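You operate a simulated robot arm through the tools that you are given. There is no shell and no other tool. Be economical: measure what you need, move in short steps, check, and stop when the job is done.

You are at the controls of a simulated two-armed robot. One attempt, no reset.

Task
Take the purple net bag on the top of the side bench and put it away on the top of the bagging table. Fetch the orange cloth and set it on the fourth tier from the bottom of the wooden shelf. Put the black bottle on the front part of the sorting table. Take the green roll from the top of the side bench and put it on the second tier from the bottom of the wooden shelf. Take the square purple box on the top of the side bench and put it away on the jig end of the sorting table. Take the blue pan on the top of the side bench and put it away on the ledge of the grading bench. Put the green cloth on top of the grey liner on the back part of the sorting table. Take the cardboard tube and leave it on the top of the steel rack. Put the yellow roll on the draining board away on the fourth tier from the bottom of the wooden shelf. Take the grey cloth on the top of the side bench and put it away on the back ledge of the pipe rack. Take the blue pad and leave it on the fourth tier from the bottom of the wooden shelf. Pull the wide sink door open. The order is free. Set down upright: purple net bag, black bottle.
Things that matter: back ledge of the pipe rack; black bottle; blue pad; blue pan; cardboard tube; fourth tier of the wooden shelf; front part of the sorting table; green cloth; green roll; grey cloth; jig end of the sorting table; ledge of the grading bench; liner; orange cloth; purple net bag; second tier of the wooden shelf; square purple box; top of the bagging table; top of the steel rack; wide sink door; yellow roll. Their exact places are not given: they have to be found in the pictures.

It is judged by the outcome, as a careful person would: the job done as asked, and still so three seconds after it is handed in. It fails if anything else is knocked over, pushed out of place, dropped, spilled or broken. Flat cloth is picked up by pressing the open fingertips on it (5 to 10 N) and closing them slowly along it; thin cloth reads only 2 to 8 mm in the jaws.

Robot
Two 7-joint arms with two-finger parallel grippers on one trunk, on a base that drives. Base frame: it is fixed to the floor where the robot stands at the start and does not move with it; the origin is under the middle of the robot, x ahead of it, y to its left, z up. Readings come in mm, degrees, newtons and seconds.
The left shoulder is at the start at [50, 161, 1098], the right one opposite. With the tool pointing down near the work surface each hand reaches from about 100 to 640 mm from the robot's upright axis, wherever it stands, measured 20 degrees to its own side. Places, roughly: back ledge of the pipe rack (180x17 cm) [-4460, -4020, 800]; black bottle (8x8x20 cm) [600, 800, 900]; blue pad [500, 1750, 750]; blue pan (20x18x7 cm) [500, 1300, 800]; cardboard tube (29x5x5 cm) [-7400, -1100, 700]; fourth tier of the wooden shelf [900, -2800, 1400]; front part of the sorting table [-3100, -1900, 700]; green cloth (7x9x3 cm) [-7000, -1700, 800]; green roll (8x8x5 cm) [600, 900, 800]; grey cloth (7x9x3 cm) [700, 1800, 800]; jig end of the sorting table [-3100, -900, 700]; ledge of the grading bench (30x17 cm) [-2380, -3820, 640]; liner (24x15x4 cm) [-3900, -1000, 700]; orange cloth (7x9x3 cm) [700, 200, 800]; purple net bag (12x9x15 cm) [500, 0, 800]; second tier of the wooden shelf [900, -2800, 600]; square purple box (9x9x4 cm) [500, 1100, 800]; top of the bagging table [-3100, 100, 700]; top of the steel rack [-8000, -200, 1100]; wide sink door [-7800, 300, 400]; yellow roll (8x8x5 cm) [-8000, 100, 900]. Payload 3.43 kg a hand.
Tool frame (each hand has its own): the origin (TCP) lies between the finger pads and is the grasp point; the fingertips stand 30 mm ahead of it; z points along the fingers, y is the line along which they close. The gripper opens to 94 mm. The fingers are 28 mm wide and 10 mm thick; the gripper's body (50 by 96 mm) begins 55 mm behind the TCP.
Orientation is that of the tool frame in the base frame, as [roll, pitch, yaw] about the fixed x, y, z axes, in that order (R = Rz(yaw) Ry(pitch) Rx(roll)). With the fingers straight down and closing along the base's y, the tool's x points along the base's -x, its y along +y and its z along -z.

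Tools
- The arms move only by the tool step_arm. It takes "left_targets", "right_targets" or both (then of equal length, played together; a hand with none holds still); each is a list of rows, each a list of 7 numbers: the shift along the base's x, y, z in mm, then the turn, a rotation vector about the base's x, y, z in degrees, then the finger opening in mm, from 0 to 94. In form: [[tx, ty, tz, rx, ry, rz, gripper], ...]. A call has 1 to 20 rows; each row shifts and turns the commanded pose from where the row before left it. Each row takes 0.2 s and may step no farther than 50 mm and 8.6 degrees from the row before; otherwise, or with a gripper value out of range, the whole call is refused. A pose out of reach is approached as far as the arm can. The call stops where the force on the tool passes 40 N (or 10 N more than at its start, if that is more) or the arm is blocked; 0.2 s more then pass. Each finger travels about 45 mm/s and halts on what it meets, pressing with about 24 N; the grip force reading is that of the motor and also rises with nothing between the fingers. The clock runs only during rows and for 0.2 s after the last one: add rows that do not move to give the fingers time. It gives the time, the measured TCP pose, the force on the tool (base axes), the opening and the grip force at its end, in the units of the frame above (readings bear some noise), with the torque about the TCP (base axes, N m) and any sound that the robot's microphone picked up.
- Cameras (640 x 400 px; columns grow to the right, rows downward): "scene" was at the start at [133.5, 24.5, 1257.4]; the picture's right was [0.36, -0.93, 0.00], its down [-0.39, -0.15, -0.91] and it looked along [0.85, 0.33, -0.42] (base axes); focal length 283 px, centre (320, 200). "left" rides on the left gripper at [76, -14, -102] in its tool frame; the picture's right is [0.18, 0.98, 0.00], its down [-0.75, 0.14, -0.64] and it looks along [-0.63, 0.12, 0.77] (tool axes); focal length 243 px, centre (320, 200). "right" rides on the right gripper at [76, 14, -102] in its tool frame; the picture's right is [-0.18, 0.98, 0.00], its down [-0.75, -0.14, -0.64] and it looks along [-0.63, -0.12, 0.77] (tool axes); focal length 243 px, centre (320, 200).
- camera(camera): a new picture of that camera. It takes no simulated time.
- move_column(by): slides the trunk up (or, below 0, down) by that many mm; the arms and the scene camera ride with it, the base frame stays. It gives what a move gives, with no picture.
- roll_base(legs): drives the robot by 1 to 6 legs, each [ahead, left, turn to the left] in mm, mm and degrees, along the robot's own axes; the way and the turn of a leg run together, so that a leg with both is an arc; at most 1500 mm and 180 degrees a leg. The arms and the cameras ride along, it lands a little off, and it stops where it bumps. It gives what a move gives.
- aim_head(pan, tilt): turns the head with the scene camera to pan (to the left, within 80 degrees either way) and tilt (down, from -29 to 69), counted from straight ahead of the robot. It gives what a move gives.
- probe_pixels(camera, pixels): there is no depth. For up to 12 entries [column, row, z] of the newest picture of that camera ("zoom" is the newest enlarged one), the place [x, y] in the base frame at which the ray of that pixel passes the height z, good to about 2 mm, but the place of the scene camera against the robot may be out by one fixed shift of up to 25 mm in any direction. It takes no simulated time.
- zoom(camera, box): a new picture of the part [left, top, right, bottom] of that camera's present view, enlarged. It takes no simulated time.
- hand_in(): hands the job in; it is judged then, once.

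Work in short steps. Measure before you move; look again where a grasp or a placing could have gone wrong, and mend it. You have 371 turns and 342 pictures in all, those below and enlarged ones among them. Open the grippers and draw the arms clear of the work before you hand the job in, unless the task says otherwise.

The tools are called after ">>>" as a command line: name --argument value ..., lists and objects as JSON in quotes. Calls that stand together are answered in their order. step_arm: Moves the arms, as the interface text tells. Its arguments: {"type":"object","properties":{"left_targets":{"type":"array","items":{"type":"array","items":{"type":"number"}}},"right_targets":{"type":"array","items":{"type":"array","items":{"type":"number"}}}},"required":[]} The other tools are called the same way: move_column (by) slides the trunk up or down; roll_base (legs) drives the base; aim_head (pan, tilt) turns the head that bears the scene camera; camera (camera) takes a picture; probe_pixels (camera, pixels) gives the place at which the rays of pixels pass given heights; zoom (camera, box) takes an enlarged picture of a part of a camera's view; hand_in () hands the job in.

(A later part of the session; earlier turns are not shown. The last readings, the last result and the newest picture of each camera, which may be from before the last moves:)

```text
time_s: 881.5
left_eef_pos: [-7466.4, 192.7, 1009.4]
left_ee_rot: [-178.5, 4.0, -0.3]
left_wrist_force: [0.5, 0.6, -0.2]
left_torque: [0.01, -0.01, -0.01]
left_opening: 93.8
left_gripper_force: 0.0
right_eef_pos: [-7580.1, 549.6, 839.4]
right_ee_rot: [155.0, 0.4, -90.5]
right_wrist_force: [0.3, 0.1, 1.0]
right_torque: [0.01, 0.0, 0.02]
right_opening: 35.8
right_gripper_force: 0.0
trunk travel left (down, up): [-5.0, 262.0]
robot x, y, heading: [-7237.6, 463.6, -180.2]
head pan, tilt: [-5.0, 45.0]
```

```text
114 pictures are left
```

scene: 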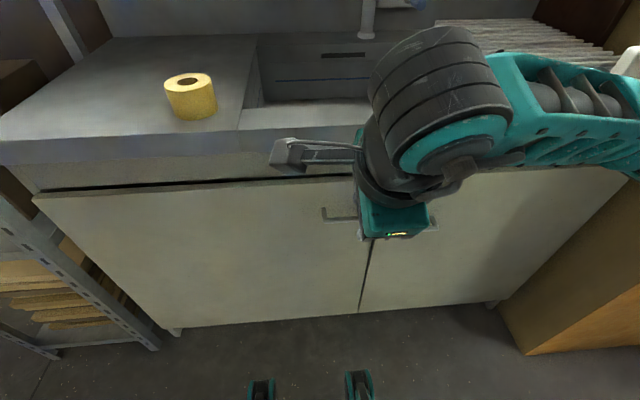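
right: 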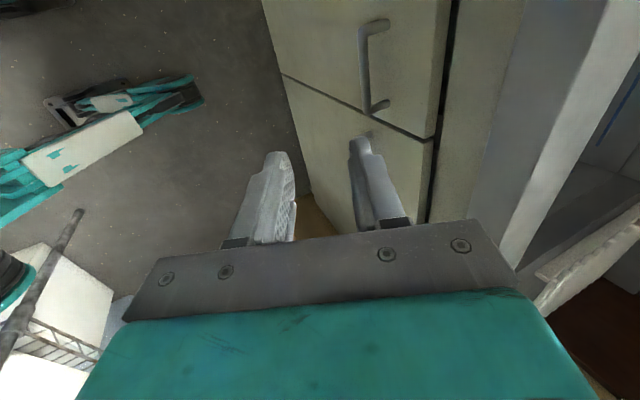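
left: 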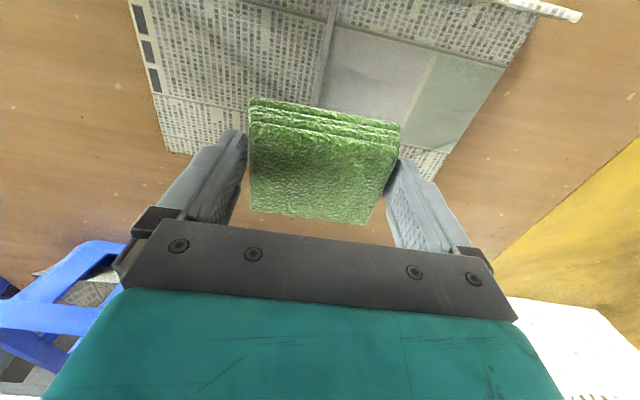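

The wrist sees the bar at (366,70). I probe it at z 690±.

>>> probe_pixels --camera "right" --pixels '[[364, 45, 694], [367, 105, 694], [364, 45, 670], [367, 105, 670], [364, 45, 715], [367, 105, 715], [440, 135, 746]]'

>>> zoom --camera "right" --box '[320, 0, 480, 160]'

```text
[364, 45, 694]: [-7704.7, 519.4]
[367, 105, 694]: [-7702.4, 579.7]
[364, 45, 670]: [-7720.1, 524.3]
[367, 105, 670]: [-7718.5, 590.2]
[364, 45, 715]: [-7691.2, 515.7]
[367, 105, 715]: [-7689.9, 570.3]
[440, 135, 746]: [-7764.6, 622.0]
```

```text
2.50 times, centred on (400, 80) of right
```

zoom: 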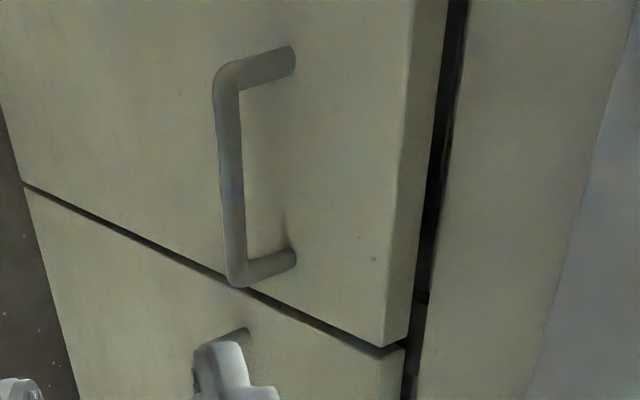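

Bar at ≈(−7702, 545, 695). I go in along the tool axis with the fingers 36 mm apart.

>>> step_arm --right_targets '[[-37, -2, -20, 0, 0, 0, 36], [-36, -2, -19, 0, 0, 0, 36], [-9.2, 0, -20, 0, 0, 0, 36], [-9.2, 0, -20, 0, 0, 0, 36], [-9.2, 0, -20, 0, 0, 0, 36], [0, 0, 0, 0, 0, 0, 36]]'

>>> camera --camera "right"

```text
time_s: 882.9
left_eef_pos: [-7467.1, 192.3, 1009.2]
left_ee_rot: [-178.6, 4.0, -0.2]
left_wrist_force: [-0.3, -1.1, -0.6]
left_torque: [0.0, 0.05, 0.01]
left_opening: 94.0
left_gripper_force: 0.0
right_eef_pos: [-7682.9, 546.9, 739.6]
right_ee_rot: [155.2, 0.4, -90.5]
right_wrist_force: [0.3, 0.4, 0.0]
right_torque: [-0.01, -0.01, 0.02]
right_opening: 36.0
right_gripper_force: 0.0
trunk travel left (down, up): [-5.0, 262.0]
robot x, y, heading: [-7236.6, 467.5, -180.0]
head pan, tilt: [-5.0, 45.0]
```

```text
112 pictures are left
```

right: 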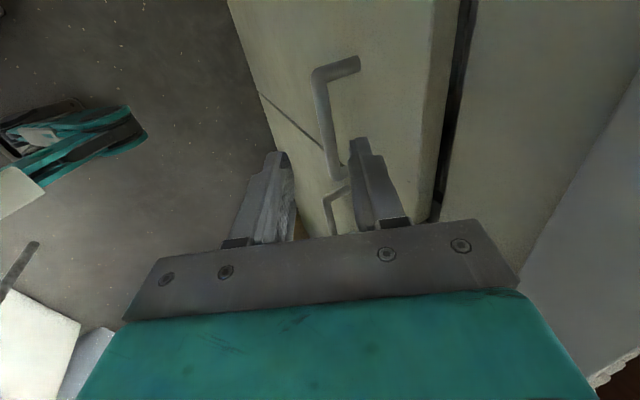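

The bar lies between the fingers. I probe its present offset.

>>> probe_pixels --camera "right" --pixels '[[320, 85, 695], [333, 165, 695], [327, 130, 695], [327, 130, 690], [327, 130, 700]]'

```text
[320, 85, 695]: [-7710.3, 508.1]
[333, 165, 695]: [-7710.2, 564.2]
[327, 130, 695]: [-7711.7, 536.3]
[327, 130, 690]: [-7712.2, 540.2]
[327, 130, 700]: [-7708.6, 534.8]
```

Bar x≈−7710. I shift 7 mm toward it, advance, and close.

>>> step_arm --right_targets '[[-7, -4, 0, 0, 0, 0, 36], [-7, 0, -15, 0, 0, 0, 36], [-7, 0, -15, 0, 0, 0, 36], [-4, 0, -8, 0, 0, 0, 36], [0, 0, 0, 0, 0, 0, 24], [0, 0, 0, 0, 0, 0, 12], [0, 0, 0, 0, 0, 0, 2], [0, 0, 0, 0, 0, 0, 0]]'

>>> camera --camera "right"

```text
time_s: 884.7
left_eef_pos: [-7467.6, 192.8, 1010.3]
left_ee_rot: [-178.6, 4.0, -0.2]
left_wrist_force: [0.0, -0.6, 0.2]
left_torque: [0.02, 0.02, -0.03]
left_opening: 94.2
left_gripper_force: 0.0
right_eef_pos: [-7706.8, 541.6, 699.6]
right_ee_rot: [155.2, 0.3, -90.5]
right_wrist_force: [0.6, -1.2, 0.0]
right_torque: [-0.02, 0.0, 0.01]
right_opening: 0.1
right_gripper_force: 24.3
trunk travel left (down, up): [-5.0, 262.0]
robot x, y, heading: [-7239.2, 466.6, -179.9]
head pan, tilt: [-5.0, 45.0]
```

```text
111 pictures are left
```

right: 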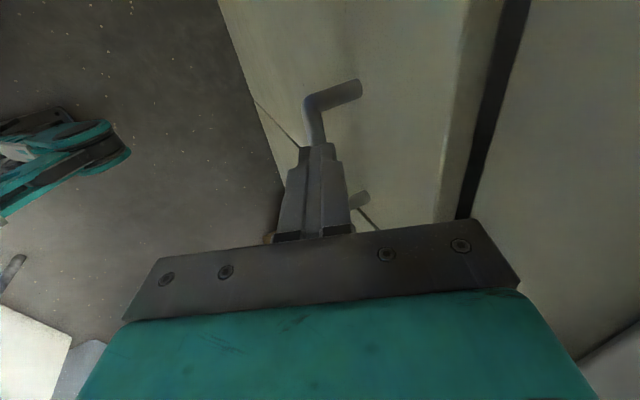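

The fingers closed above the bar; both views agree with the bar at z≈664, x≈−7721. I reopen and advance about 34 mm further along the tool axis, then close.

>>> step_arm --right_targets '[[0, 0, 0, 0, 0, 0, 20], [0, 0, 0, 0, 0, 0, 36], [0, 0, 0, 0, 0, 0, 36], [-4, 0, -10, 0, 0, 0, 36], [-4, 0, -10, 0, 0, 0, 36], [-4, 0, -10, 0, 0, 0, 36], [-1, 0, -2, 0, 0, 0, 36], [0, 0, 0, 0, 0, 0, 24], [0, 0, 0, 0, 0, 0, 12], [0, 0, 0, 0, 0, 0, 2], [0, 0, 0, 0, 0, 0, 0]]'

>>> camera --camera "right"

```text
time_s: 887.1
left_eef_pos: [-7466.3, 193.8, 1009.9]
left_ee_rot: [-178.6, 4.0, -0.2]
left_wrist_force: [0.4, -0.7, -0.2]
left_torque: [-0.05, -0.03, 0.0]
left_opening: 94.1
left_gripper_force: 0.1
right_eef_pos: [-7719.7, 541.6, 669.1]
right_ee_rot: [155.2, 0.5, -90.4]
right_wrist_force: [1.5, 0.5, 1.7]
right_torque: [0.53, 0.01, 1.09]
right_opening: 11.8
right_gripper_force: 44.3
trunk travel left (down, up): [-5.0, 262.0]
robot x, y, heading: [-7238.6, 460.8, -180.1]
head pan, tilt: [-5.0, 45.0]
```

```text
110 pictures are left
```

right: 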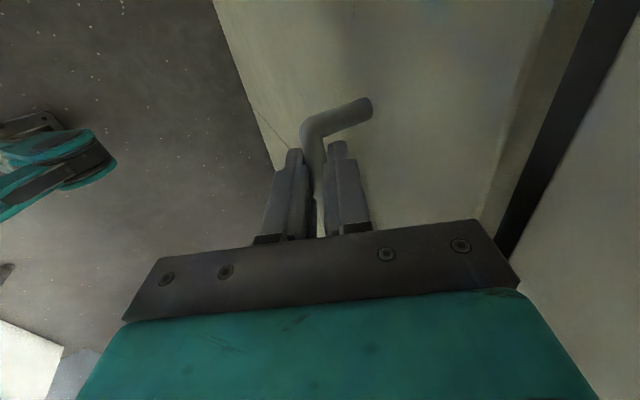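

Gripped on the bar (11.8 mm). I pull the door along its arc, the hand turning with it — first a short test.

>>> step_arm --right_targets '[[19.4, -1.5, 0, 0, 0, -2, 0], [19.3, -2.3, 0, 0, 0, -2, 0], [19.2, -3, 0, 0, 0, -2, 0], [19.1, -3.5, 0, 0, 0, -2, 0], [0, 0, 0, 0, 0, 0, 0]]'

>>> camera --camera "scene"

```text
time_s: 888.3
left_eef_pos: [-7467.4, 192.4, 1008.8]
left_ee_rot: [-178.5, 4.0, -0.2]
left_wrist_force: [-0.6, -0.5, -0.5]
left_torque: [0.01, 0.01, -0.01]
left_opening: 94.1
left_gripper_force: 0.1
right_eef_pos: [-7641.6, 529.2, 669.6]
right_ee_rot: [155.3, 0.3, -98.3]
right_wrist_force: [-2.5, -15.9, -5.1]
right_torque: [0.65, -0.08, 0.78]
right_opening: 11.6
right_gripper_force: 44.3
trunk travel left (down, up): [-5.0, 262.0]
robot x, y, heading: [-7234.4, 464.8, -180.2]
head pan, tilt: [-5.0, 45.0]
```

```text
109 pictures are left
```

scene: 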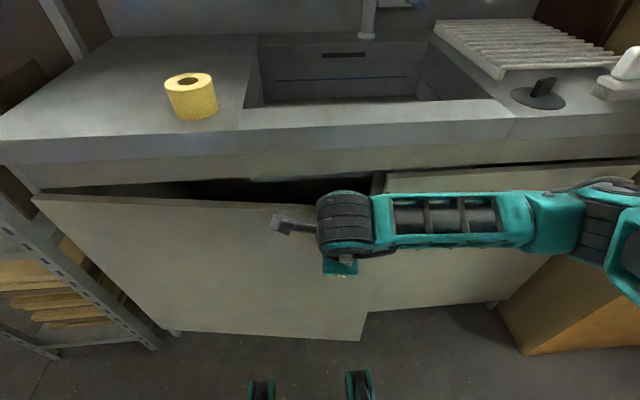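

The door opens. I continue along the arc.

>>> step_arm --right_targets '[[19, -6, 0, 0, 0, -2, 0], [18.8, -6.5, 0, 0, 0, -2, 0], [18.6, -7, 0, 0, 0, -2, 0], [18.5, -7.5, 0, 0, 0, -2, 0], [18.2, -8, 0, 0, 0, -2, 0], [18, -8.5, 0, 0, 0, -2, 0], [17.6, -9, 0, 0, 0, -2, 0], [17.4, -9.5, 0, 0, 0, -2, 0], [0, 0, 0, 0, 0, 0, 0]]'

>>> camera --camera "scene"

```text
time_s: 889.9
left_eef_pos: [-7467.4, 193.0, 1010.1]
left_ee_rot: [-178.6, 4.0, -0.3]
left_wrist_force: [0.2, 0.3, -1.0]
left_torque: [0.02, 0.02, -0.01]
left_opening: 94.2
left_gripper_force: 0.0
right_eef_pos: [-7529.9, 488.6, 669.8]
right_ee_rot: [153.5, 1.0, -112.9]
right_wrist_force: [-5.5, 2.3, -5.3]
right_torque: [0.37, 0.04, 1.36]
right_opening: 12.8
right_gripper_force: 45.3
trunk travel left (down, up): [-5.0, 262.0]
robot x, y, heading: [-7236.9, 465.8, 179.9]
head pan, tilt: [-5.0, 45.0]
stopped in row 7 (right hand): the force on the tool passed its limit at 54 N (the readings are from after the stop); the commanded pose is now the measured one
```

```text
108 pictures are left
```

scene: 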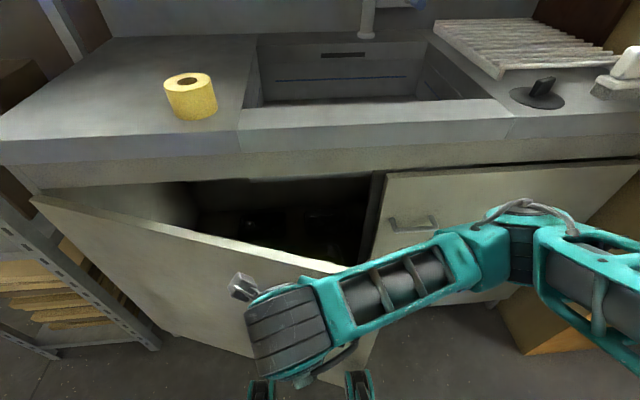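

The door's edge has met my base. I release, withdraw along the tool axis, and back the base away.

>>> step_arm --right_targets '[[0, 0, 0, 0, 0, 0, 20], [0, 0, 0, 0, 0, 0, 36], [0, 0, 0, 0, 0, 0, 36], [8, -3.2, 18, 0, 0, 0, 36], [8, -3.2, 18, 0, 0, 0, 36], [12, -4.8, 27, 0, 0, 0, 36], [12, -4.8, 27, 0, 0, 0, 36], [0, 0, 40, 0, 0, 0, 36], [0, 0, 40, 0, 0, 0, 36], [0, 0, 40, 0, 0, 0, 36]]'

>>> roll_base --legs '[[-100, 0, 0], [0, 60, 0], [-150, 0, 0]]'

>>> camera --camera "scene"

```text
time_s: 892.1
left_eef_pos: [-7467.4, 192.7, 1008.4]
left_ee_rot: [-178.7, 4.1, -0.3]
left_wrist_force: [-0.2, 0.1, -0.5]
left_torque: [0.03, 0.02, 0.01]
left_opening: 94.0
left_gripper_force: 0.1
right_eef_pos: [-7488.6, 472.1, 883.5]
right_ee_rot: [153.4, 0.9, -113.0]
right_wrist_force: [0.7, -0.3, 0.6]
right_torque: [-0.01, -0.02, 0.0]
right_opening: 36.2
right_gripper_force: 0.1
trunk travel left (down, up): [-5.0, 262.0]
robot x, y, heading: [-7232.7, 466.9, 180.0]
head pan, tilt: [-5.0, 45.0]
```

```text
time_s: 895.0
left_eef_pos: [-7221.4, 133.4, 1009.4]
left_ee_rot: [-178.6, 4.0, -0.4]
left_wrist_force: [-0.2, 0.2, 0.4]
left_torque: [0.0, -0.02, 0.0]
left_opening: 94.1
left_gripper_force: 0.0
right_eef_pos: [-7243.4, 412.8, 883.2]
right_ee_rot: [153.5, 0.7, -113.0]
right_wrist_force: [-1.0, 0.1, -0.3]
right_torque: [0.01, 0.02, -0.01]
right_opening: 36.0
right_gripper_force: 0.1
trunk travel left (down, up): [-5.0, 262.0]
robot x, y, heading: [-6990.9, 407.0, 180.1]
head pan, tilt: [-5.0, 45.0]
```

```text
107 pictures are left
```

scene: 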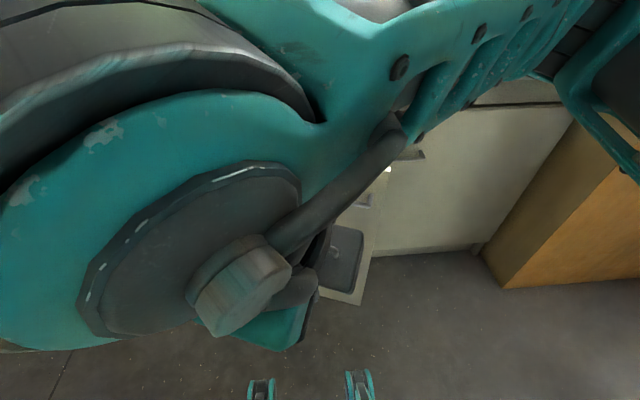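

No bump. I'll re-grip the handle with the base farther back, then rotate base and door together about the hinge. I move forward 60 mm and bring the hand to a staging pose above the handle.

>>> roll_base --legs '[[60, 0, 0]]'

>>> step_arm --right_targets '[[-37, 12, -23, 0, 0, 0, 36], [-37, 12, -23, 0, 0, 0, 36], [-37, 12, -23, 0, 0, 0, 36], [-37, 12, -23, 0, 0, 0, 36], [-37, 10, -22, 0, 0, 0, 36], [0, 0, 0, 0, 0, 0, 36]]'

>>> camera --camera "right"

>>> camera --camera "scene"

```text
time_s: 895.9
left_eef_pos: [-7280.2, 132.8, 1009.5]
left_ee_rot: [-178.6, 4.0, -0.3]
left_wrist_force: [-0.1, -0.4, 0.3]
left_torque: [-0.02, 0.01, 0.02]
left_opening: 94.2
left_gripper_force: 0.1
right_eef_pos: [-7302.3, 413.4, 882.3]
right_ee_rot: [153.6, 0.8, -113.0]
right_wrist_force: [-0.2, 0.0, -0.2]
right_torque: [0.0, 0.0, -0.02]
right_opening: 35.9
right_gripper_force: 0.1
trunk travel left (down, up): [-5.0, 262.0]
robot x, y, heading: [-7053.1, 401.0, 180.0]
head pan, tilt: [-5.0, 45.0]
```

```text
time_s: 897.3
left_eef_pos: [-7279.7, 133.3, 1009.4]
left_ee_rot: [-178.6, 3.9, -0.3]
left_wrist_force: [0.4, 0.6, -0.7]
left_torque: [0.01, 0.01, -0.01]
left_opening: 93.9
left_gripper_force: 0.0
right_eef_pos: [-7487.8, 472.3, 767.0]
right_ee_rot: [153.4, 0.8, -113.0]
right_wrist_force: [-0.8, 0.0, 0.1]
right_torque: [0.06, 0.0, 0.02]
right_opening: 36.1
right_gripper_force: 0.0
trunk travel left (down, up): [-5.0, 262.0]
robot x, y, heading: [-7052.8, 405.7, 180.3]
head pan, tilt: [-5.0, 45.0]
```

```text
106 pictures are left
```

right: 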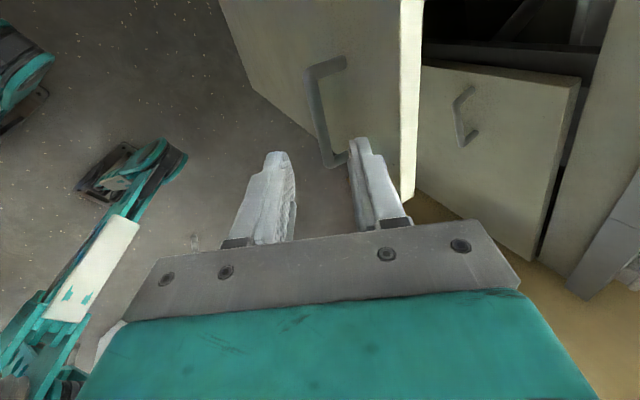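

```text
105 pictures are left
```

scene: 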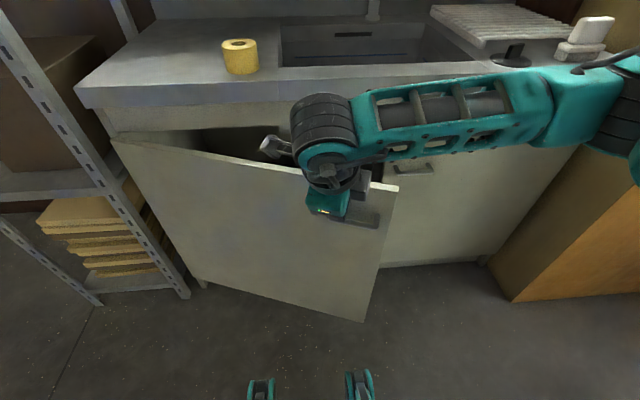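

I probe the bar at z 664.

>>> probe_pixels --camera "right" --pixels '[[312, 80, 664], [326, 150, 664], [319, 115, 664]]'

```text
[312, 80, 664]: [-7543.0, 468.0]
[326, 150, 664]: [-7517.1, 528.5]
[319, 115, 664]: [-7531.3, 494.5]
```

Bar centre (−7530,497), as expected. I advance and grip again.

>>> step_arm --right_targets '[[-5.9, 3.2, -13.7, 0, 0, 0, 36], [-5.9, 3.2, -13.7, 0, 0, 0, 36], [-5.9, 3.2, -13.7, 0, 0, 0, 36], [-5.9, 3.2, -13.7, 0, 0, 0, 36], [-5.9, 3.2, -13.7, 0, 0, 0, 36], [-5.9, 3.2, -13.7, 0, 0, 0, 36], [-6, 3.2, -13.7, 0, 0, 0, 36], [0, 0, 0, 0, 0, 0, 24], [0, 0, 0, 0, 0, 0, 10], [0, 0, 0, 0, 0, 0, 0], [0, 0, 0, 0, 0, 0, 0]]'

```text
time_s: 899.7
left_eef_pos: [-7279.5, 133.0, 1010.1]
left_ee_rot: [-178.6, 4.0, -0.3]
left_wrist_force: [0.4, -0.3, -0.2]
left_torque: [-0.02, 0.02, -0.01]
left_opening: 93.8
left_gripper_force: 0.1
right_eef_pos: [-7527.5, 492.5, 670.4]
right_ee_rot: [153.6, 1.0, -112.8]
right_wrist_force: [2.1, -0.5, -1.2]
right_torque: [0.6, -0.21, 1.08]
right_opening: 12.6
right_gripper_force: 44.9
trunk travel left (down, up): [-5.0, 262.0]
robot x, y, heading: [-7051.1, 405.6, 179.7]
head pan, tilt: [-5.0, 45.0]
```

Gripped again. I rotate the base rigidly about the hinge (10° test leg).

>>> roll_base --legs '[[-73.5, 123, -10]]'

>>> camera --camera "scene"

```text
time_s: 901.5
left_eef_pos: [-7265.0, 47.5, 1008.9]
left_ee_rot: [-178.4, 3.9, -10.4]
left_wrist_force: [0.5, 0.5, 0.4]
left_torque: [0.04, -0.03, 0.04]
left_opening: 93.8
left_gripper_force: 0.0
right_eef_pos: [-7445.3, 444.3, 669.6]
right_ee_rot: [153.6, 0.6, -122.8]
right_wrist_force: [-13.8, -22.0, -11.2]
right_torque: [0.76, -0.48, 1.04]
right_opening: 13.0
right_gripper_force: 44.7
trunk travel left (down, up): [-5.0, 262.0]
robot x, y, heading: [-6991.0, 279.1, 170.2]
head pan, tilt: [-5.0, 45.0]
```

```text
104 pictures are left
```

scene: 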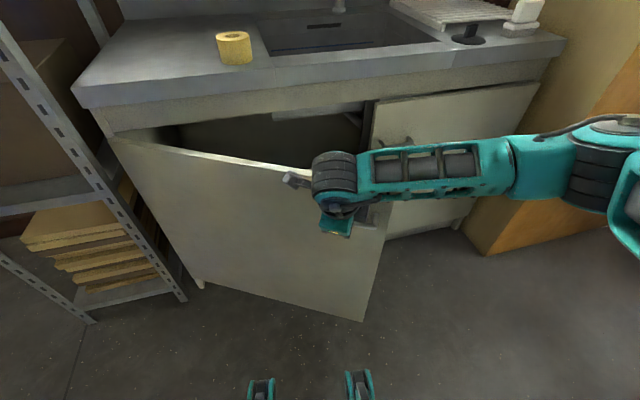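

It works; a slight radial pull shows. I relieve it by 6 mm and rotate 15° more.

>>> step_arm --right_targets '[[-3, -5, 0, 0, 0, 0, 0], [0, 0, 0, 0, 0, 0, 0]]'

>>> roll_base --legs '[[-110, 184, -15]]'

```text
time_s: 902.1
left_eef_pos: [-7262.3, 52.0, 1010.8]
left_ee_rot: [-178.7, 4.1, -10.3]
left_wrist_force: [-0.7, -0.2, 0.6]
left_torque: [0.01, -0.03, -0.02]
left_opening: 94.2
left_gripper_force: 0.0
right_eef_pos: [-7446.5, 446.1, 670.0]
right_ee_rot: [153.5, 1.0, -123.1]
right_wrist_force: [20.3, 24.6, 5.2]
right_torque: [0.28, -0.24, 1.3]
right_opening: 12.8
right_gripper_force: 45.3
trunk travel left (down, up): [-5.0, 262.0]
robot x, y, heading: [-6990.5, 271.9, 169.8]
head pan, tilt: [-5.0, 45.0]
```

```text
time_s: 904.3
left_eef_pos: [-7263.5, -77.2, 1009.8]
left_ee_rot: [-178.6, 4.0, -25.3]
left_wrist_force: [-0.8, -0.1, 0.7]
left_torque: [0.03, 0.01, -0.01]
left_opening: 94.2
left_gripper_force: 0.0
right_eef_pos: [-7339.4, 346.0, 670.0]
right_ee_rot: [153.7, 0.5, -137.7]
right_wrist_force: [5.0, 2.2, -9.5]
right_torque: [1.0, -1.03, 0.71]
right_opening: 12.7
right_gripper_force: 44.7
trunk travel left (down, up): [-5.0, 262.0]
robot x, y, heading: [-6940.1, 72.5, 155.0]
head pan, tilt: [-5.0, 45.0]
```

φ≈48°. I continue with two 18° legs.

>>> roll_base --legs '[[-132, 221, -18]]'

>>> roll_base --legs '[[-132, 221, -18]]'

>>> camera --camera "scene"

```text
time_s: 906.9
left_eef_pos: [-7307.2, -232.0, 1010.6]
left_ee_rot: [-178.8, 4.2, -42.9]
left_wrist_force: [1.2, 0.0, -1.0]
left_torque: [0.01, 0.01, -0.01]
left_opening: 94.1
left_gripper_force: 0.1
right_eef_pos: [-7250.3, 198.8, 670.2]
right_ee_rot: [153.4, 1.1, -155.8]
right_wrist_force: [33.7, 11.8, 0.8]
right_torque: [0.54, -1.1, 0.82]
right_opening: 13.1
right_gripper_force: 44.8
trunk travel left (down, up): [-5.0, 262.0]
robot x, y, heading: [-6954.6, -185.5, 137.1]
head pan, tilt: [-5.0, 45.0]
```

```text
time_s: 909.4
left_eef_pos: [-7396.8, -363.4, 1008.3]
left_ee_rot: [-178.6, 4.1, -60.6]
left_wrist_force: [0.1, 0.2, 0.7]
left_torque: [-0.01, -0.03, -0.03]
left_opening: 94.1
left_gripper_force: 0.2
right_eef_pos: [-7211.0, 31.4, 671.7]
right_ee_rot: [153.5, 1.3, -173.3]
right_wrist_force: [5.9, -1.7, 4.5]
right_torque: [0.28, -1.16, 0.85]
right_opening: 12.9
right_gripper_force: 45.0
trunk travel left (down, up): [-5.0, 262.0]
robot x, y, heading: [-7044.9, -424.9, 119.5]
head pan, tilt: [-5.0, 45.0]
```

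```text
103 pictures are left
```

scene: 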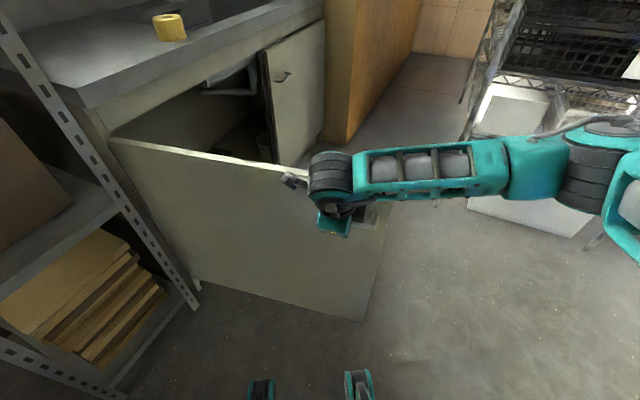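

The door stands at about 83°. One more 8° leg, then I release and withdraw upward.

>>> roll_base --legs '[[-59, 98, -8]]'

>>> step_arm --right_targets '[[0, 0, 0, 0, 0, 0, 20], [0, 0, 0, 0, 0, 0, 36], [0, 0, 0, 0, 0, 0, 36], [0, -8, 18, 0, 0, 0, 36], [0, -8, 18, 0, 0, 0, 36], [0, -12, 27, 0, 0, 0, 36], [0, -12, 27, 0, 0, 0, 36], [0, -10, 40, 0, 0, 0, 36], [0, 0, 45, 0, 0, 0, 36], [0, 0, 45, 0, 0, 0, 36], [0, 0, 45, 0, 0, 0, 36]]'

>>> camera --camera "scene"

```text
time_s: 911.0
left_eef_pos: [-7446.9, -408.7, 1009.4]
left_ee_rot: [-178.5, 4.1, -68.6]
left_wrist_force: [0.1, 0.5, -0.5]
left_torque: [-0.01, 0.0, 0.0]
left_opening: 93.9
left_gripper_force: 0.0
right_eef_pos: [-7209.8, -45.7, 670.2]
right_ee_rot: [153.5, 1.1, 178.8]
right_wrist_force: [-20.3, -0.2, -2.1]
right_torque: [0.08, -0.73, 1.04]
right_opening: 12.8
right_gripper_force: 44.8
trunk travel left (down, up): [-5.0, 262.0]
robot x, y, heading: [-7105.3, -522.8, 111.6]
head pan, tilt: [-5.0, 45.0]
```

```text
time_s: 913.4
left_eef_pos: [-7446.6, -407.5, 1009.4]
left_ee_rot: [-178.6, 4.0, -68.6]
left_wrist_force: [-0.5, 0.2, 0.2]
left_torque: [-0.02, 0.01, -0.01]
left_opening: 94.0
left_gripper_force: 0.0
right_eef_pos: [-7210.1, -96.7, 936.0]
right_ee_rot: [153.5, 1.0, 178.8]
right_wrist_force: [-0.8, 0.6, -0.2]
right_torque: [0.0, -0.01, 0.01]
right_opening: 36.2
right_gripper_force: 0.1
trunk travel left (down, up): [-5.0, 262.0]
robot x, y, heading: [-7110.1, -522.8, 111.6]
head pan, tilt: [-5.0, 45.0]
```

```text
102 pictures are left
```

scene: 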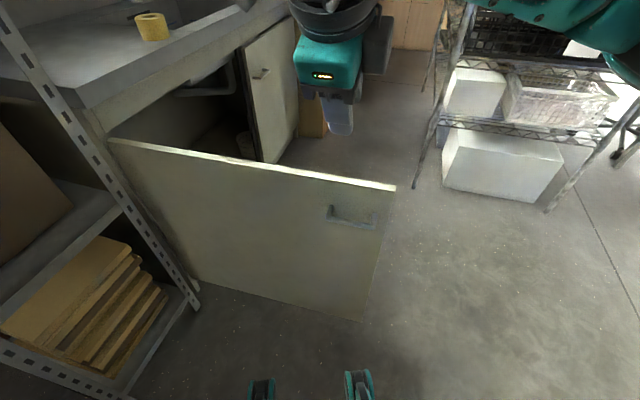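

The door is open (~90°). I go around its end to the sink's front for the yellow roll, resetting the right hand on the way.

>>> roll_base --legs '[[0, -400, 0], [0, 0, 68.4], [0, -660, 0]]'

>>> step_arm --right_targets '[[0, 0, 10, 0, 0, 7.7, 60], [0, 0, 10, 0, 0, 7.7, 80], [0, 0, 10, 0, 0, 7.7, 94], [0, 0, 10, 0, -8.5, 0, 94], [0, 0, 10, 0, -8.5, 0, 94], [0, 0, 10, 0, -8.5, 0, 94], [0, 0, 10, 0, 0, 8.5, 94], [0, 0, 10, 0, 0, 8.5, 94], [0, 0, 0, 0, 0, 8.5, 94], [0, 0, 0, 0, 0, 8.5, 94], [0, 0, 0, 0, 0, 8.5, 94], [0, 0, 0, 0, 0, 8.5, 94], [0, 0, 0, 0, 0, 8.5, 94], [0, 0, 0, 0, 0, 8.5, 94], [0, 0, 0, 0, 0, 8.5, 94], [0, 0, 0, 0, 0, 8.5, 94], [0, 0, 0, 0, 0, 4.5, 94]]'

>>> aim_head --pan 0 --tilt 40

>>> camera --camera "scene"

```text
time_s: 926.3
left_eef_pos: [-6968.4, 27.0, 1008.9]
left_ee_rot: [-178.6, 4.0, -0.5]
left_wrist_force: [-0.4, -0.1, -0.6]
left_torque: [-0.03, 0.02, 0.0]
left_opening: 93.9
left_gripper_force: 0.0
right_eef_pos: [-7167.9, 362.1, 935.4]
right_ee_rot: [153.5, 1.0, -113.0]
right_wrist_force: [-0.4, -0.3, -0.4]
right_torque: [0.01, 0.0, 0.01]
right_opening: 36.0
right_gripper_force: 0.1
trunk travel left (down, up): [-5.0, 262.0]
robot x, y, heading: [-6738.4, 298.0, 179.8]
head pan, tilt: [-5.0, 45.0]
```

```text
time_s: 929.9
left_eef_pos: [-6968.0, 27.3, 1009.1]
left_ee_rot: [-178.7, 4.0, -0.5]
left_wrist_force: [-0.7, -0.8, 0.4]
left_torque: [-0.01, 0.0, -0.01]
left_opening: 93.9
left_gripper_force: 0.1
right_eef_pos: [-7169.2, 362.9, 1015.9]
right_ee_rot: [179.0, 0.8, 0.0]
right_wrist_force: [-0.1, 0.1, 0.2]
right_torque: [-0.04, 0.01, 0.0]
right_opening: 93.8
right_gripper_force: 0.1
trunk travel left (down, up): [-5.0, 262.0]
robot x, y, heading: [-6739.5, 297.5, 180.0]
head pan, tilt: [-5.0, 45.0]
```

```text
time_s: 930.6
left_eef_pos: [-6967.6, 27.8, 1010.4]
left_ee_rot: [-178.6, 3.9, -0.5]
left_wrist_force: [-0.5, 0.3, 0.1]
left_torque: [0.0, -0.03, 0.02]
left_opening: 93.9
left_gripper_force: 0.1
right_eef_pos: [-7168.8, 362.4, 1016.9]
right_ee_rot: [179.1, 0.9, 0.1]
right_wrist_force: [0.0, -0.4, -0.1]
right_torque: [0.0, -0.02, 0.0]
right_opening: 94.2
right_gripper_force: 0.1
trunk travel left (down, up): [-5.0, 262.0]
robot x, y, heading: [-6735.7, 297.5, 179.9]
head pan, tilt: [0.0, 40.0]
```

```text
101 pictures are left
```

scene: 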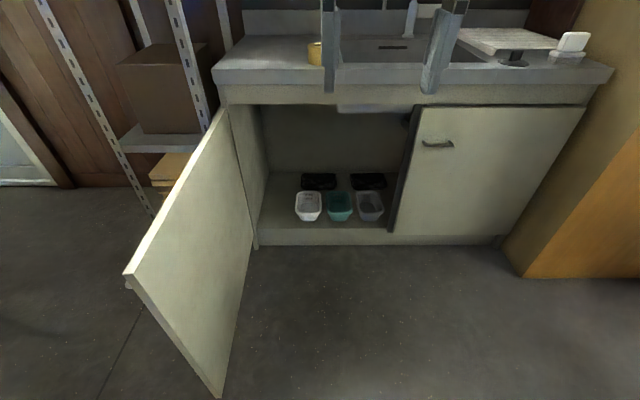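

The door is wide open. I drive forward to the counter and look at the roll with the right hand.

>>> move_column --by 60

>>> roll_base --legs '[[630, 0, 0]]'

>>> camera --camera "right"

```text
time_s: 931.6
left_eef_pos: [-6968.3, 26.7, 1069.6]
left_ee_rot: [-178.6, 4.1, -0.6]
left_wrist_force: [0.0, -0.4, -0.3]
left_torque: [-0.01, -0.03, 0.0]
left_opening: 94.3
left_gripper_force: 0.2
right_eef_pos: [-7170.0, 363.4, 1075.8]
right_ee_rot: [179.0, 0.8, 0.1]
right_wrist_force: [-0.4, -0.4, -1.0]
right_torque: [0.01, 0.02, -0.04]
right_opening: 94.1
right_gripper_force: 0.1
trunk travel left (down, up): [-65.0, 202.0]
robot x, y, heading: [-6734.9, 298.0, 179.8]
head pan, tilt: [0.0, 40.0]
```

```text
time_s: 935.3
left_eef_pos: [-7597.7, 32.4, 1069.7]
left_ee_rot: [-178.6, 3.9, -0.2]
left_wrist_force: [0.2, -0.8, -0.6]
left_torque: [-0.01, -0.02, 0.02]
left_opening: 94.0
left_gripper_force: 0.0
right_eef_pos: [-7800.0, 366.2, 1075.8]
right_ee_rot: [179.0, 0.9, 0.3]
right_wrist_force: [0.2, 0.4, 0.6]
right_torque: [0.0, -0.01, 0.02]
right_opening: 94.1
right_gripper_force: 0.0
trunk travel left (down, up): [-65.0, 202.0]
robot x, y, heading: [-7368.6, 303.2, -180.1]
head pan, tilt: [0.0, 40.0]
stopped in leg 1: the robot was blocked; the commanded pose is now the measured one
```

```text
100 pictures are left
```

right: 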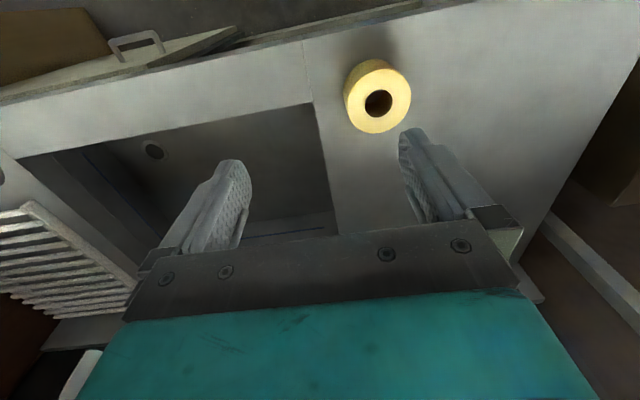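

Stopped just in front of the cabinet. The roll is at the place I left it (−7829,299); I move over, descend, and grip.

>>> step_arm --right_targets '[[-10, -22, -35, 0, 0, 0, 94], [-10, -22, -35, 0, 0, 0, 94], [-9, -23, -30, 0, 0, 0, 94], [0, 0, -20, 0, 0, 0, 94], [0, 0, 0, 0, 0, 0, 94]]'

>>> camera --camera "right"

>>> probe_pixels --camera "right" --pixels '[[320, 170, 898]]'

```text
time_s: 936.5
left_eef_pos: [-7596.8, 31.9, 1069.6]
left_ee_rot: [-178.6, 4.1, -0.2]
left_wrist_force: [0.4, 0.2, -0.7]
left_torque: [-0.03, -0.04, 0.0]
left_opening: 94.0
left_gripper_force: 0.0
right_eef_pos: [-7827.2, 300.3, 955.1]
right_ee_rot: [179.0, 0.8, 0.3]
right_wrist_force: [0.1, -0.1, 0.6]
right_torque: [-0.01, 0.0, -0.01]
right_opening: 93.8
right_gripper_force: 0.1
trunk travel left (down, up): [-65.0, 202.0]
robot x, y, heading: [-7367.1, 303.3, -179.8]
head pan, tilt: [0.0, 40.0]
```

```text
99 pictures are left
```

right: 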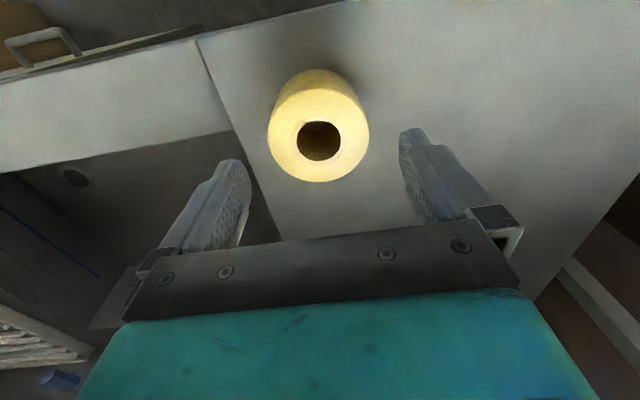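

```text
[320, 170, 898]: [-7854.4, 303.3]
```

>>> probe_pixels --camera "right" --pixels '[[318, 137, 900], [268, 140, 900], [369, 133, 900]]'

>>> step_arm --right_targets '[[0, 0, -30, 0, 0, 0, 94], [0, 0, -25, 0, 0, 0, 94], [0, 0, -12, 0, 0, 0, 94], [0, 0, 0, 0, 0, 0, 94]]'

>>> camera --camera "right"

```text
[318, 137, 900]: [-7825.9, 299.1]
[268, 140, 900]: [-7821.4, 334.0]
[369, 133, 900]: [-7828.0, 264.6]
```

```text
time_s: 937.5
left_eef_pos: [-7597.9, 31.6, 1069.4]
left_ee_rot: [-178.7, 3.9, -0.2]
left_wrist_force: [0.5, 0.5, 0.4]
left_torque: [-0.03, -0.02, -0.01]
left_opening: 94.1
left_gripper_force: 0.1
right_eef_pos: [-7827.7, 299.9, 887.9]
right_ee_rot: [179.0, 0.8, 0.3]
right_wrist_force: [-0.4, -0.4, 0.6]
right_torque: [-0.02, 0.0, 0.01]
right_opening: 94.0
right_gripper_force: 0.0
trunk travel left (down, up): [-65.0, 202.0]
robot x, y, heading: [-7366.3, 306.8, -179.8]
head pan, tilt: [0.0, 40.0]
```

```text
98 pictures are left
```

right: 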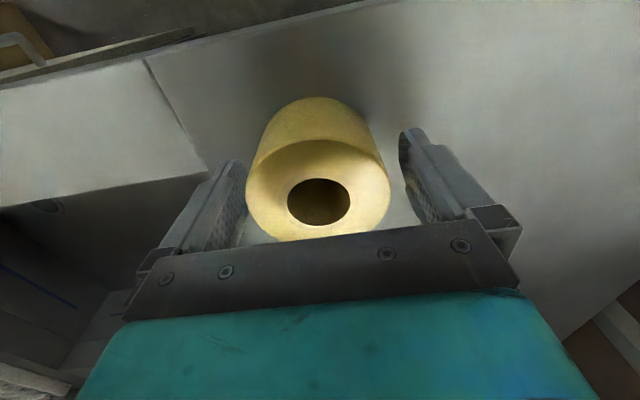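

Straddled. I close, lift, and draw back.

>>> step_arm --right_targets '[[0, 0, -3, 0, 0, 0, 82], [0, 0, 0, 0, 0, 0, 70], [0, 0, 0, 0, 0, 0, 58], [0, 0, 0, 0, 0, 0, 45], [0, 0, 0, 0, 0, 0, 40]]'

>>> step_arm --right_targets '[[0, 0, 15, 0, 0, 0, 40], [0, 0, 30, 0, 0, 0, 40], [0, 0, 40, 0, 0, 0, 40], [0, 0, 40, 0, 0, 0, 40], [0, 0, 40, 0, 0, 0, 40], [20, 0, 30, 0, 0, 0, 40], [40, 0, 0, 0, 0, 0, 40]]'

>>> roll_base --legs '[[-700, 0, 0]]'

>>> camera --camera "scene"

```text
time_s: 938.7
left_eef_pos: [-7598.1, 31.4, 1070.0]
left_ee_rot: [-178.6, 3.9, -0.3]
left_wrist_force: [-0.5, 0.1, -0.2]
left_torque: [0.0, -0.01, -0.02]
left_opening: 94.0
left_gripper_force: 0.0
right_eef_pos: [-7828.7, 299.1, 886.5]
right_ee_rot: [179.0, 0.9, 0.2]
right_wrist_force: [-1.2, 1.7, 0.7]
right_torque: [0.06, -0.02, 0.02]
right_opening: 73.0
right_gripper_force: 24.2
trunk travel left (down, up): [-65.0, 202.0]
robot x, y, heading: [-7365.0, 304.7, -180.1]
head pan, tilt: [0.0, 40.0]
```

```text
time_s: 940.3
left_eef_pos: [-7596.6, 30.9, 1069.4]
left_ee_rot: [-178.6, 3.9, -0.1]
left_wrist_force: [-0.4, -0.6, 0.1]
left_torque: [0.0, 0.02, -0.01]
left_opening: 94.2
left_gripper_force: 0.1
right_eef_pos: [-7768.1, 298.3, 1082.0]
right_ee_rot: [179.0, 0.7, 0.2]
right_wrist_force: [0.3, 0.0, -1.1]
right_torque: [0.0, 0.03, -0.03]
right_opening: 73.0
right_gripper_force: 23.8
trunk travel left (down, up): [-65.0, 202.0]
robot x, y, heading: [-7367.9, 302.5, -180.0]
head pan, tilt: [0.0, 40.0]
```

```text
time_s: 944.2
left_eef_pos: [-6893.4, 29.8, 1068.9]
left_ee_rot: [-178.6, 4.0, -0.8]
left_wrist_force: [-0.1, 0.5, 0.6]
left_torque: [0.0, -0.01, -0.02]
left_opening: 94.2
left_gripper_force: 0.1
right_eef_pos: [-7062.1, 299.0, 1082.4]
right_ee_rot: [179.0, 0.9, -0.4]
right_wrist_force: [0.3, 0.1, -1.1]
right_torque: [0.01, 0.03, -0.01]
right_opening: 72.7
right_gripper_force: 24.4
trunk travel left (down, up): [-65.0, 202.0]
robot x, y, heading: [-6659.1, 304.1, 179.5]
head pan, tilt: [0.0, 40.0]
```

```text
97 pictures are left
```

scene: 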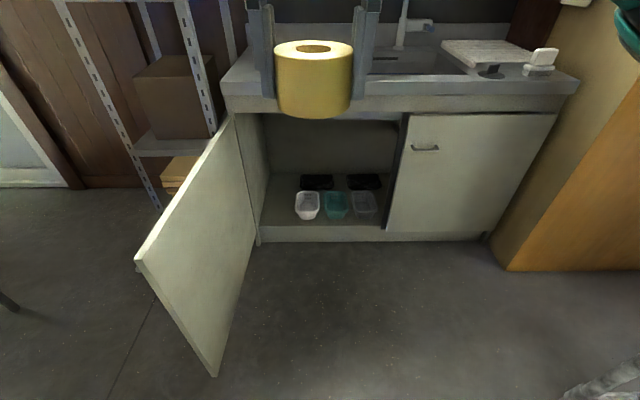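

Door open and roll held. Now I fetch the grey cloth from the sorting table's back with the left hand: I move the right hand aside and drive there.

>>> step_arm --right_targets '[[10, 30, 20, 0, 0, 0, 40], [10, 30, 20, 0, 0, 0, 40], [10, 30, 20, 0, 0, 0, 40], [10, 30, 20, 0, 0, 0, 40], [10, 30, 0, 0, 0, 0, 40]]'

>>> roll_base --legs '[[0, 430, 0], [-1500, 0, 0], [-730, 0, 0], [0, 0, 90.5], [330, 0, 0]]'

>>> aim_head --pan 15 --tilt 45

>>> camera --camera "scene"

>>> camera --camera "left"

```text
time_s: 945.4
left_eef_pos: [-6893.1, 31.8, 1070.2]
left_ee_rot: [-178.6, 4.1, -0.8]
left_wrist_force: [0.2, 0.3, 0.2]
left_torque: [-0.04, 0.01, 0.02]
left_opening: 94.1
left_gripper_force: 0.0
right_eef_pos: [-7010.8, 449.2, 1160.5]
right_ee_rot: [178.9, 0.7, -0.3]
right_wrist_force: [-0.1, 0.3, -1.1]
right_torque: [-0.02, 0.0, 0.01]
right_opening: 72.9
right_gripper_force: 24.4
trunk travel left (down, up): [-65.0, 202.0]
robot x, y, heading: [-6661.7, 302.2, 179.4]
head pan, tilt: [0.0, 40.0]
```

```text
time_s: 965.7
left_eef_pos: [-4167.6, -622.0, 1068.7]
left_ee_rot: [-178.7, 4.1, 91.7]
left_wrist_force: [0.2, -0.3, 0.1]
left_torque: [-0.01, 0.01, -0.02]
left_opening: 94.0
left_gripper_force: 0.1
right_eef_pos: [-4579.3, -758.9, 1159.9]
right_ee_rot: [178.9, 0.8, 92.2]
right_wrist_force: [-0.3, -0.5, -2.2]
right_torque: [0.0, 0.0, -0.01]
right_opening: 72.6
right_gripper_force: 24.6
trunk travel left (down, up): [-65.0, 202.0]
robot x, y, heading: [-4449.5, -396.0, -88.0]
head pan, tilt: [0.0, 40.0]
```

```text
time_s: 966.5
left_eef_pos: [-4166.9, -622.6, 1070.0]
left_ee_rot: [-178.6, 3.9, 91.8]
left_wrist_force: [-0.6, -0.6, -0.3]
left_torque: [-0.01, -0.02, 0.0]
left_opening: 93.9
left_gripper_force: 0.0
right_eef_pos: [-4578.7, -757.4, 1161.0]
right_ee_rot: [179.1, 0.8, 92.2]
right_wrist_force: [-1.0, 0.1, -1.3]
right_torque: [-0.02, -0.01, 0.0]
right_opening: 72.5
right_gripper_force: 23.9
trunk travel left (down, up): [-65.0, 202.0]
robot x, y, heading: [-4449.1, -404.8, -87.8]
head pan, tilt: [15.0, 45.0]
```

```text
96 pictures are left
```

scene: 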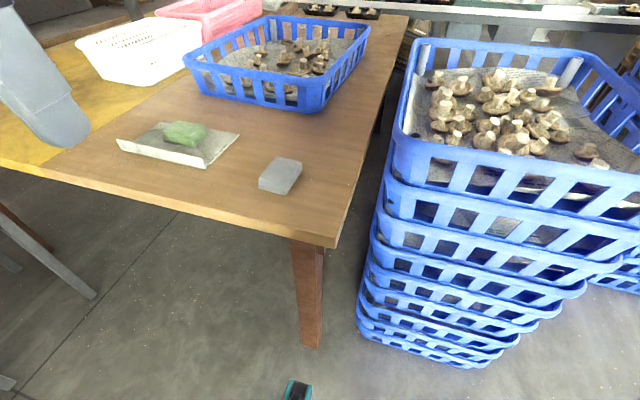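

```text
95 pictures are left
```

left: 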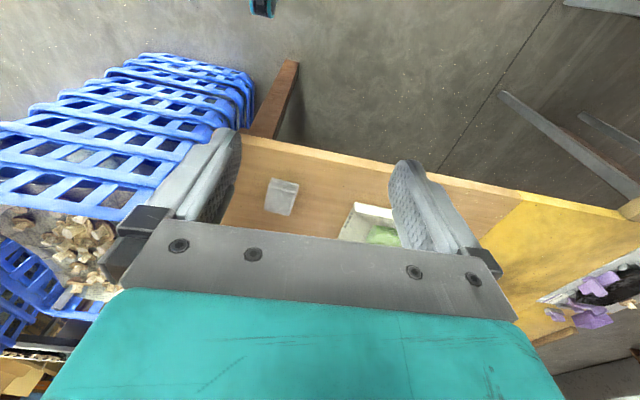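

I move 70 mm forward and bring the left hand over the grey cloth.

>>> roll_base --legs '[[70, 0, 0]]'

>>> step_arm --left_targets '[[-7, -40, -15, 0, 0, -6.5, 94], [-7, -40, -20, 0, 0, 0, 94], [-7, -40, -25, 0, 0, 0, 94], [-7, -40, -25, 0, 0, 0, 94], [-7, -40, -25, 0, 0, 0, 94], [0, -20, -40, 0, 0, 0, 94], [0, 0, 0, 0, 0, 0, 94]]'

>>> camera --camera "left"

```text
time_s: 967.5
left_eef_pos: [-4165.4, -693.3, 1069.0]
left_ee_rot: [-178.7, 3.9, 91.6]
left_wrist_force: [-0.5, -0.8, 0.0]
left_torque: [-0.02, -0.01, 0.0]
left_opening: 94.2
left_gripper_force: 0.1
right_eef_pos: [-4576.6, -829.2, 1158.8]
right_ee_rot: [179.0, 0.9, 92.2]
right_wrist_force: [-0.7, 0.0, -0.5]
right_torque: [-0.01, 0.04, 0.0]
right_opening: 72.6
right_gripper_force: 24.1
trunk travel left (down, up): [-65.0, 202.0]
robot x, y, heading: [-4444.4, -470.7, -87.9]
head pan, tilt: [15.0, 45.0]
```

```text
time_s: 969.1
left_eef_pos: [-4195.1, -912.6, 920.1]
left_ee_rot: [-178.6, 4.0, 85.2]
left_wrist_force: [-0.5, 0.2, 0.3]
left_torque: [-0.03, -0.03, -0.01]
left_opening: 93.9
left_gripper_force: 0.0
right_eef_pos: [-4576.9, -828.6, 1159.0]
right_ee_rot: [179.0, 0.9, 92.2]
right_wrist_force: [0.0, 0.0, -1.7]
right_torque: [0.0, 0.0, 0.0]
right_opening: 72.4
right_gripper_force: 23.8
trunk travel left (down, up): [-65.0, 202.0]
robot x, y, heading: [-4445.3, -471.0, -88.1]
head pan, tilt: [15.0, 45.0]
```

```text
94 pictures are left
```

left: 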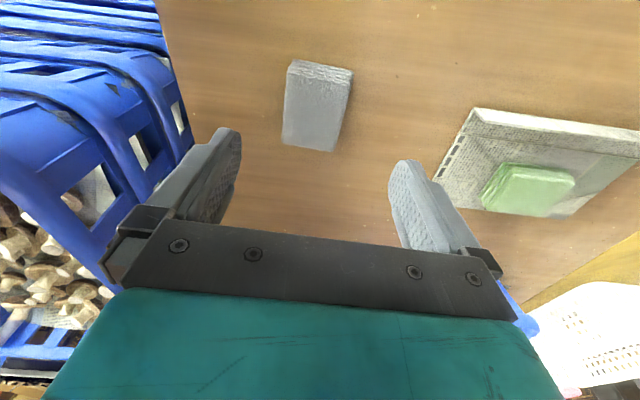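

>>> probe_pixels --camera "left" --pixels '[[288, 75, 766], [351, 84, 766], [335, 152, 766], [283, 143, 766]]'

```text
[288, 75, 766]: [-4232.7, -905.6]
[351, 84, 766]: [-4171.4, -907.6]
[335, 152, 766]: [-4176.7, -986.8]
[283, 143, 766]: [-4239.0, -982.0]
```

Cloth centre (−4205,−945). I descend onto it and grip.

>>> step_arm --left_targets '[[-10, -32, -10, 0, 0, 2, 94], [0, 0, -40, 0, 0, 0, 94], [0, 0, -40, 0, 0, 0, 94], [0, 0, -30, 0, 0, 0, 94], [0, 0, -15, 0, 0, 0, 94], [0, 0, -8, 0, 0, 0, 94], [0, 0, -5, 0, 0, 0, 94], [0, 0, 0, 0, 0, 0, 94]]'

>>> camera --camera "left"

```text
time_s: 970.9
left_eef_pos: [-4209.0, -945.0, 772.3]
left_ee_rot: [-178.6, 4.1, 87.1]
left_wrist_force: [2.3, 1.7, 7.6]
left_torque: [0.09, -0.51, 0.07]
left_opening: 93.9
left_gripper_force: 0.0
right_eef_pos: [-4576.8, -828.1, 1160.5]
right_ee_rot: [179.1, 0.9, 92.2]
right_wrist_force: [-0.6, 0.0, -0.6]
right_torque: [-0.01, -0.01, -0.03]
right_opening: 72.5
right_gripper_force: 23.3
trunk travel left (down, up): [-65.0, 202.0]
robot x, y, heading: [-4443.4, -470.0, -88.0]
head pan, tilt: [15.0, 45.0]
```

```text
93 pictures are left
```

left: 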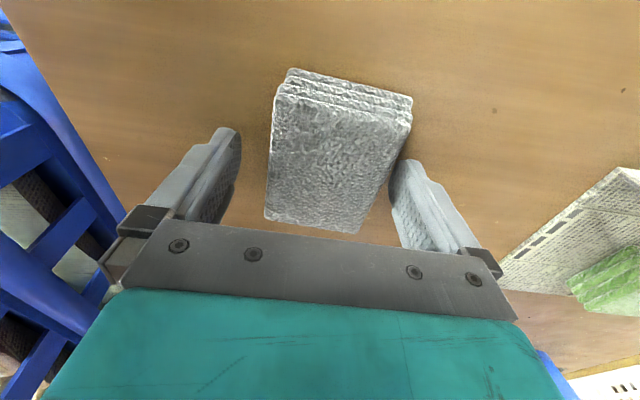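

>>> step_arm --left_targets '[[0, 0, 2, 0, 0, 0, 82], [0, 0, 0, 0, 0, 0, 70], [0, 0, 0, 0, 0, 0, 58], [0, 0, 0, 0, 0, 0, 45], [0, 0, 0, 0, 0, 0, 35], [0, 0, 0, 0, 0, 0, 25], [0, 0, 0, 0, 0, 0, 20]]'

>>> step_arm --left_targets '[[0, 0, 5, 0, 0, 0, 20], [0, 0, 10, 0, 0, 0, 20], [0, 0, 15, 0, 0, 0, 20], [0, 0, 20, 0, 0, 0, 20], [0, 0, 25, 0, 0, 0, 20], [0, 0, 25, 0, 0, 0, 20], [0, 0, 25, 0, 0, 0, 20], [0, 0, 25, 0, 0, 0, 20], [0, 0, 25, 0, 0, 0, 20], [0, 25, 25, 0, 0, 0, 20], [0, 25, 25, 0, 0, 0, 20], [0, 25, 25, 0, 0, 0, 20], [0, 25, 25, 0, 0, 0, 20]]'

>>> camera --camera "left"

```text
time_s: 972.5
left_eef_pos: [-4209.2, -944.5, 773.9]
left_ee_rot: [-178.6, 4.1, 87.1]
left_wrist_force: [-1.3, -0.6, 5.7]
left_torque: [0.12, -0.14, -0.02]
left_opening: 64.1
left_gripper_force: 24.0
right_eef_pos: [-4575.9, -828.0, 1159.2]
right_ee_rot: [179.0, 1.0, 92.1]
right_wrist_force: [0.0, -0.9, -1.7]
right_torque: [-0.02, -0.02, -0.02]
right_opening: 72.3
right_gripper_force: 23.6
trunk travel left (down, up): [-65.0, 202.0]
robot x, y, heading: [-4441.5, -474.6, -88.2]
head pan, tilt: [15.0, 45.0]
```

```text
time_s: 975.3
left_eef_pos: [-4208.8, -841.2, 1049.1]
left_ee_rot: [-178.6, 3.9, 87.2]
left_wrist_force: [-0.6, 0.4, 0.1]
left_torque: [0.0, 0.02, 0.0]
left_opening: 64.0
left_gripper_force: 24.4
right_eef_pos: [-4575.2, -828.7, 1159.8]
right_ee_rot: [179.0, 0.8, 92.1]
right_wrist_force: [0.1, 0.2, -1.9]
right_torque: [0.01, 0.02, 0.01]
right_opening: 72.6
right_gripper_force: 24.4
trunk travel left (down, up): [-65.0, 202.0]
robot x, y, heading: [-4444.1, -470.4, -88.0]
head pan, tilt: [15.0, 45.0]
```

```text
92 pictures are left
```

left: 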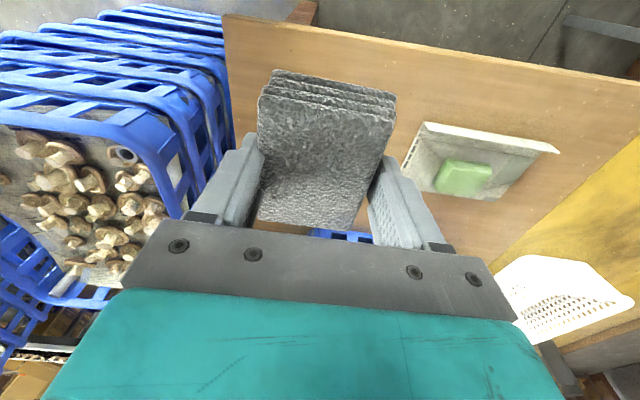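

Both are held. I retrace the known path back east: west a bit, north, then east between cart and pallet.

>>> roll_base --legs '[[-300, 0, 0], [0, 0, -92], [540, 0, 0], [0, -1500, 0], [0, -190, 0]]'

```text
time_s: 998.7
left_eef_pos: [-5397.9, 1268.8, 1048.7]
left_ee_rot: [-178.6, 4.0, -3.7]
left_wrist_force: [0.4, 0.2, 0.2]
left_torque: [0.02, 0.01, 0.02]
left_opening: 64.0
left_gripper_force: 24.5
right_eef_pos: [-5378.5, 1637.2, 1160.7]
right_ee_rot: [179.0, 0.9, 1.2]
right_wrist_force: [0.4, 1.1, -1.5]
right_torque: [0.01, 0.0, -0.03]
right_opening: 72.4
right_gripper_force: 24.1
trunk travel left (down, up): [-65.0, 202.0]
robot x, y, heading: [-5024.8, 1496.9, -178.9]
head pan, tilt: [15.0, 45.0]
```

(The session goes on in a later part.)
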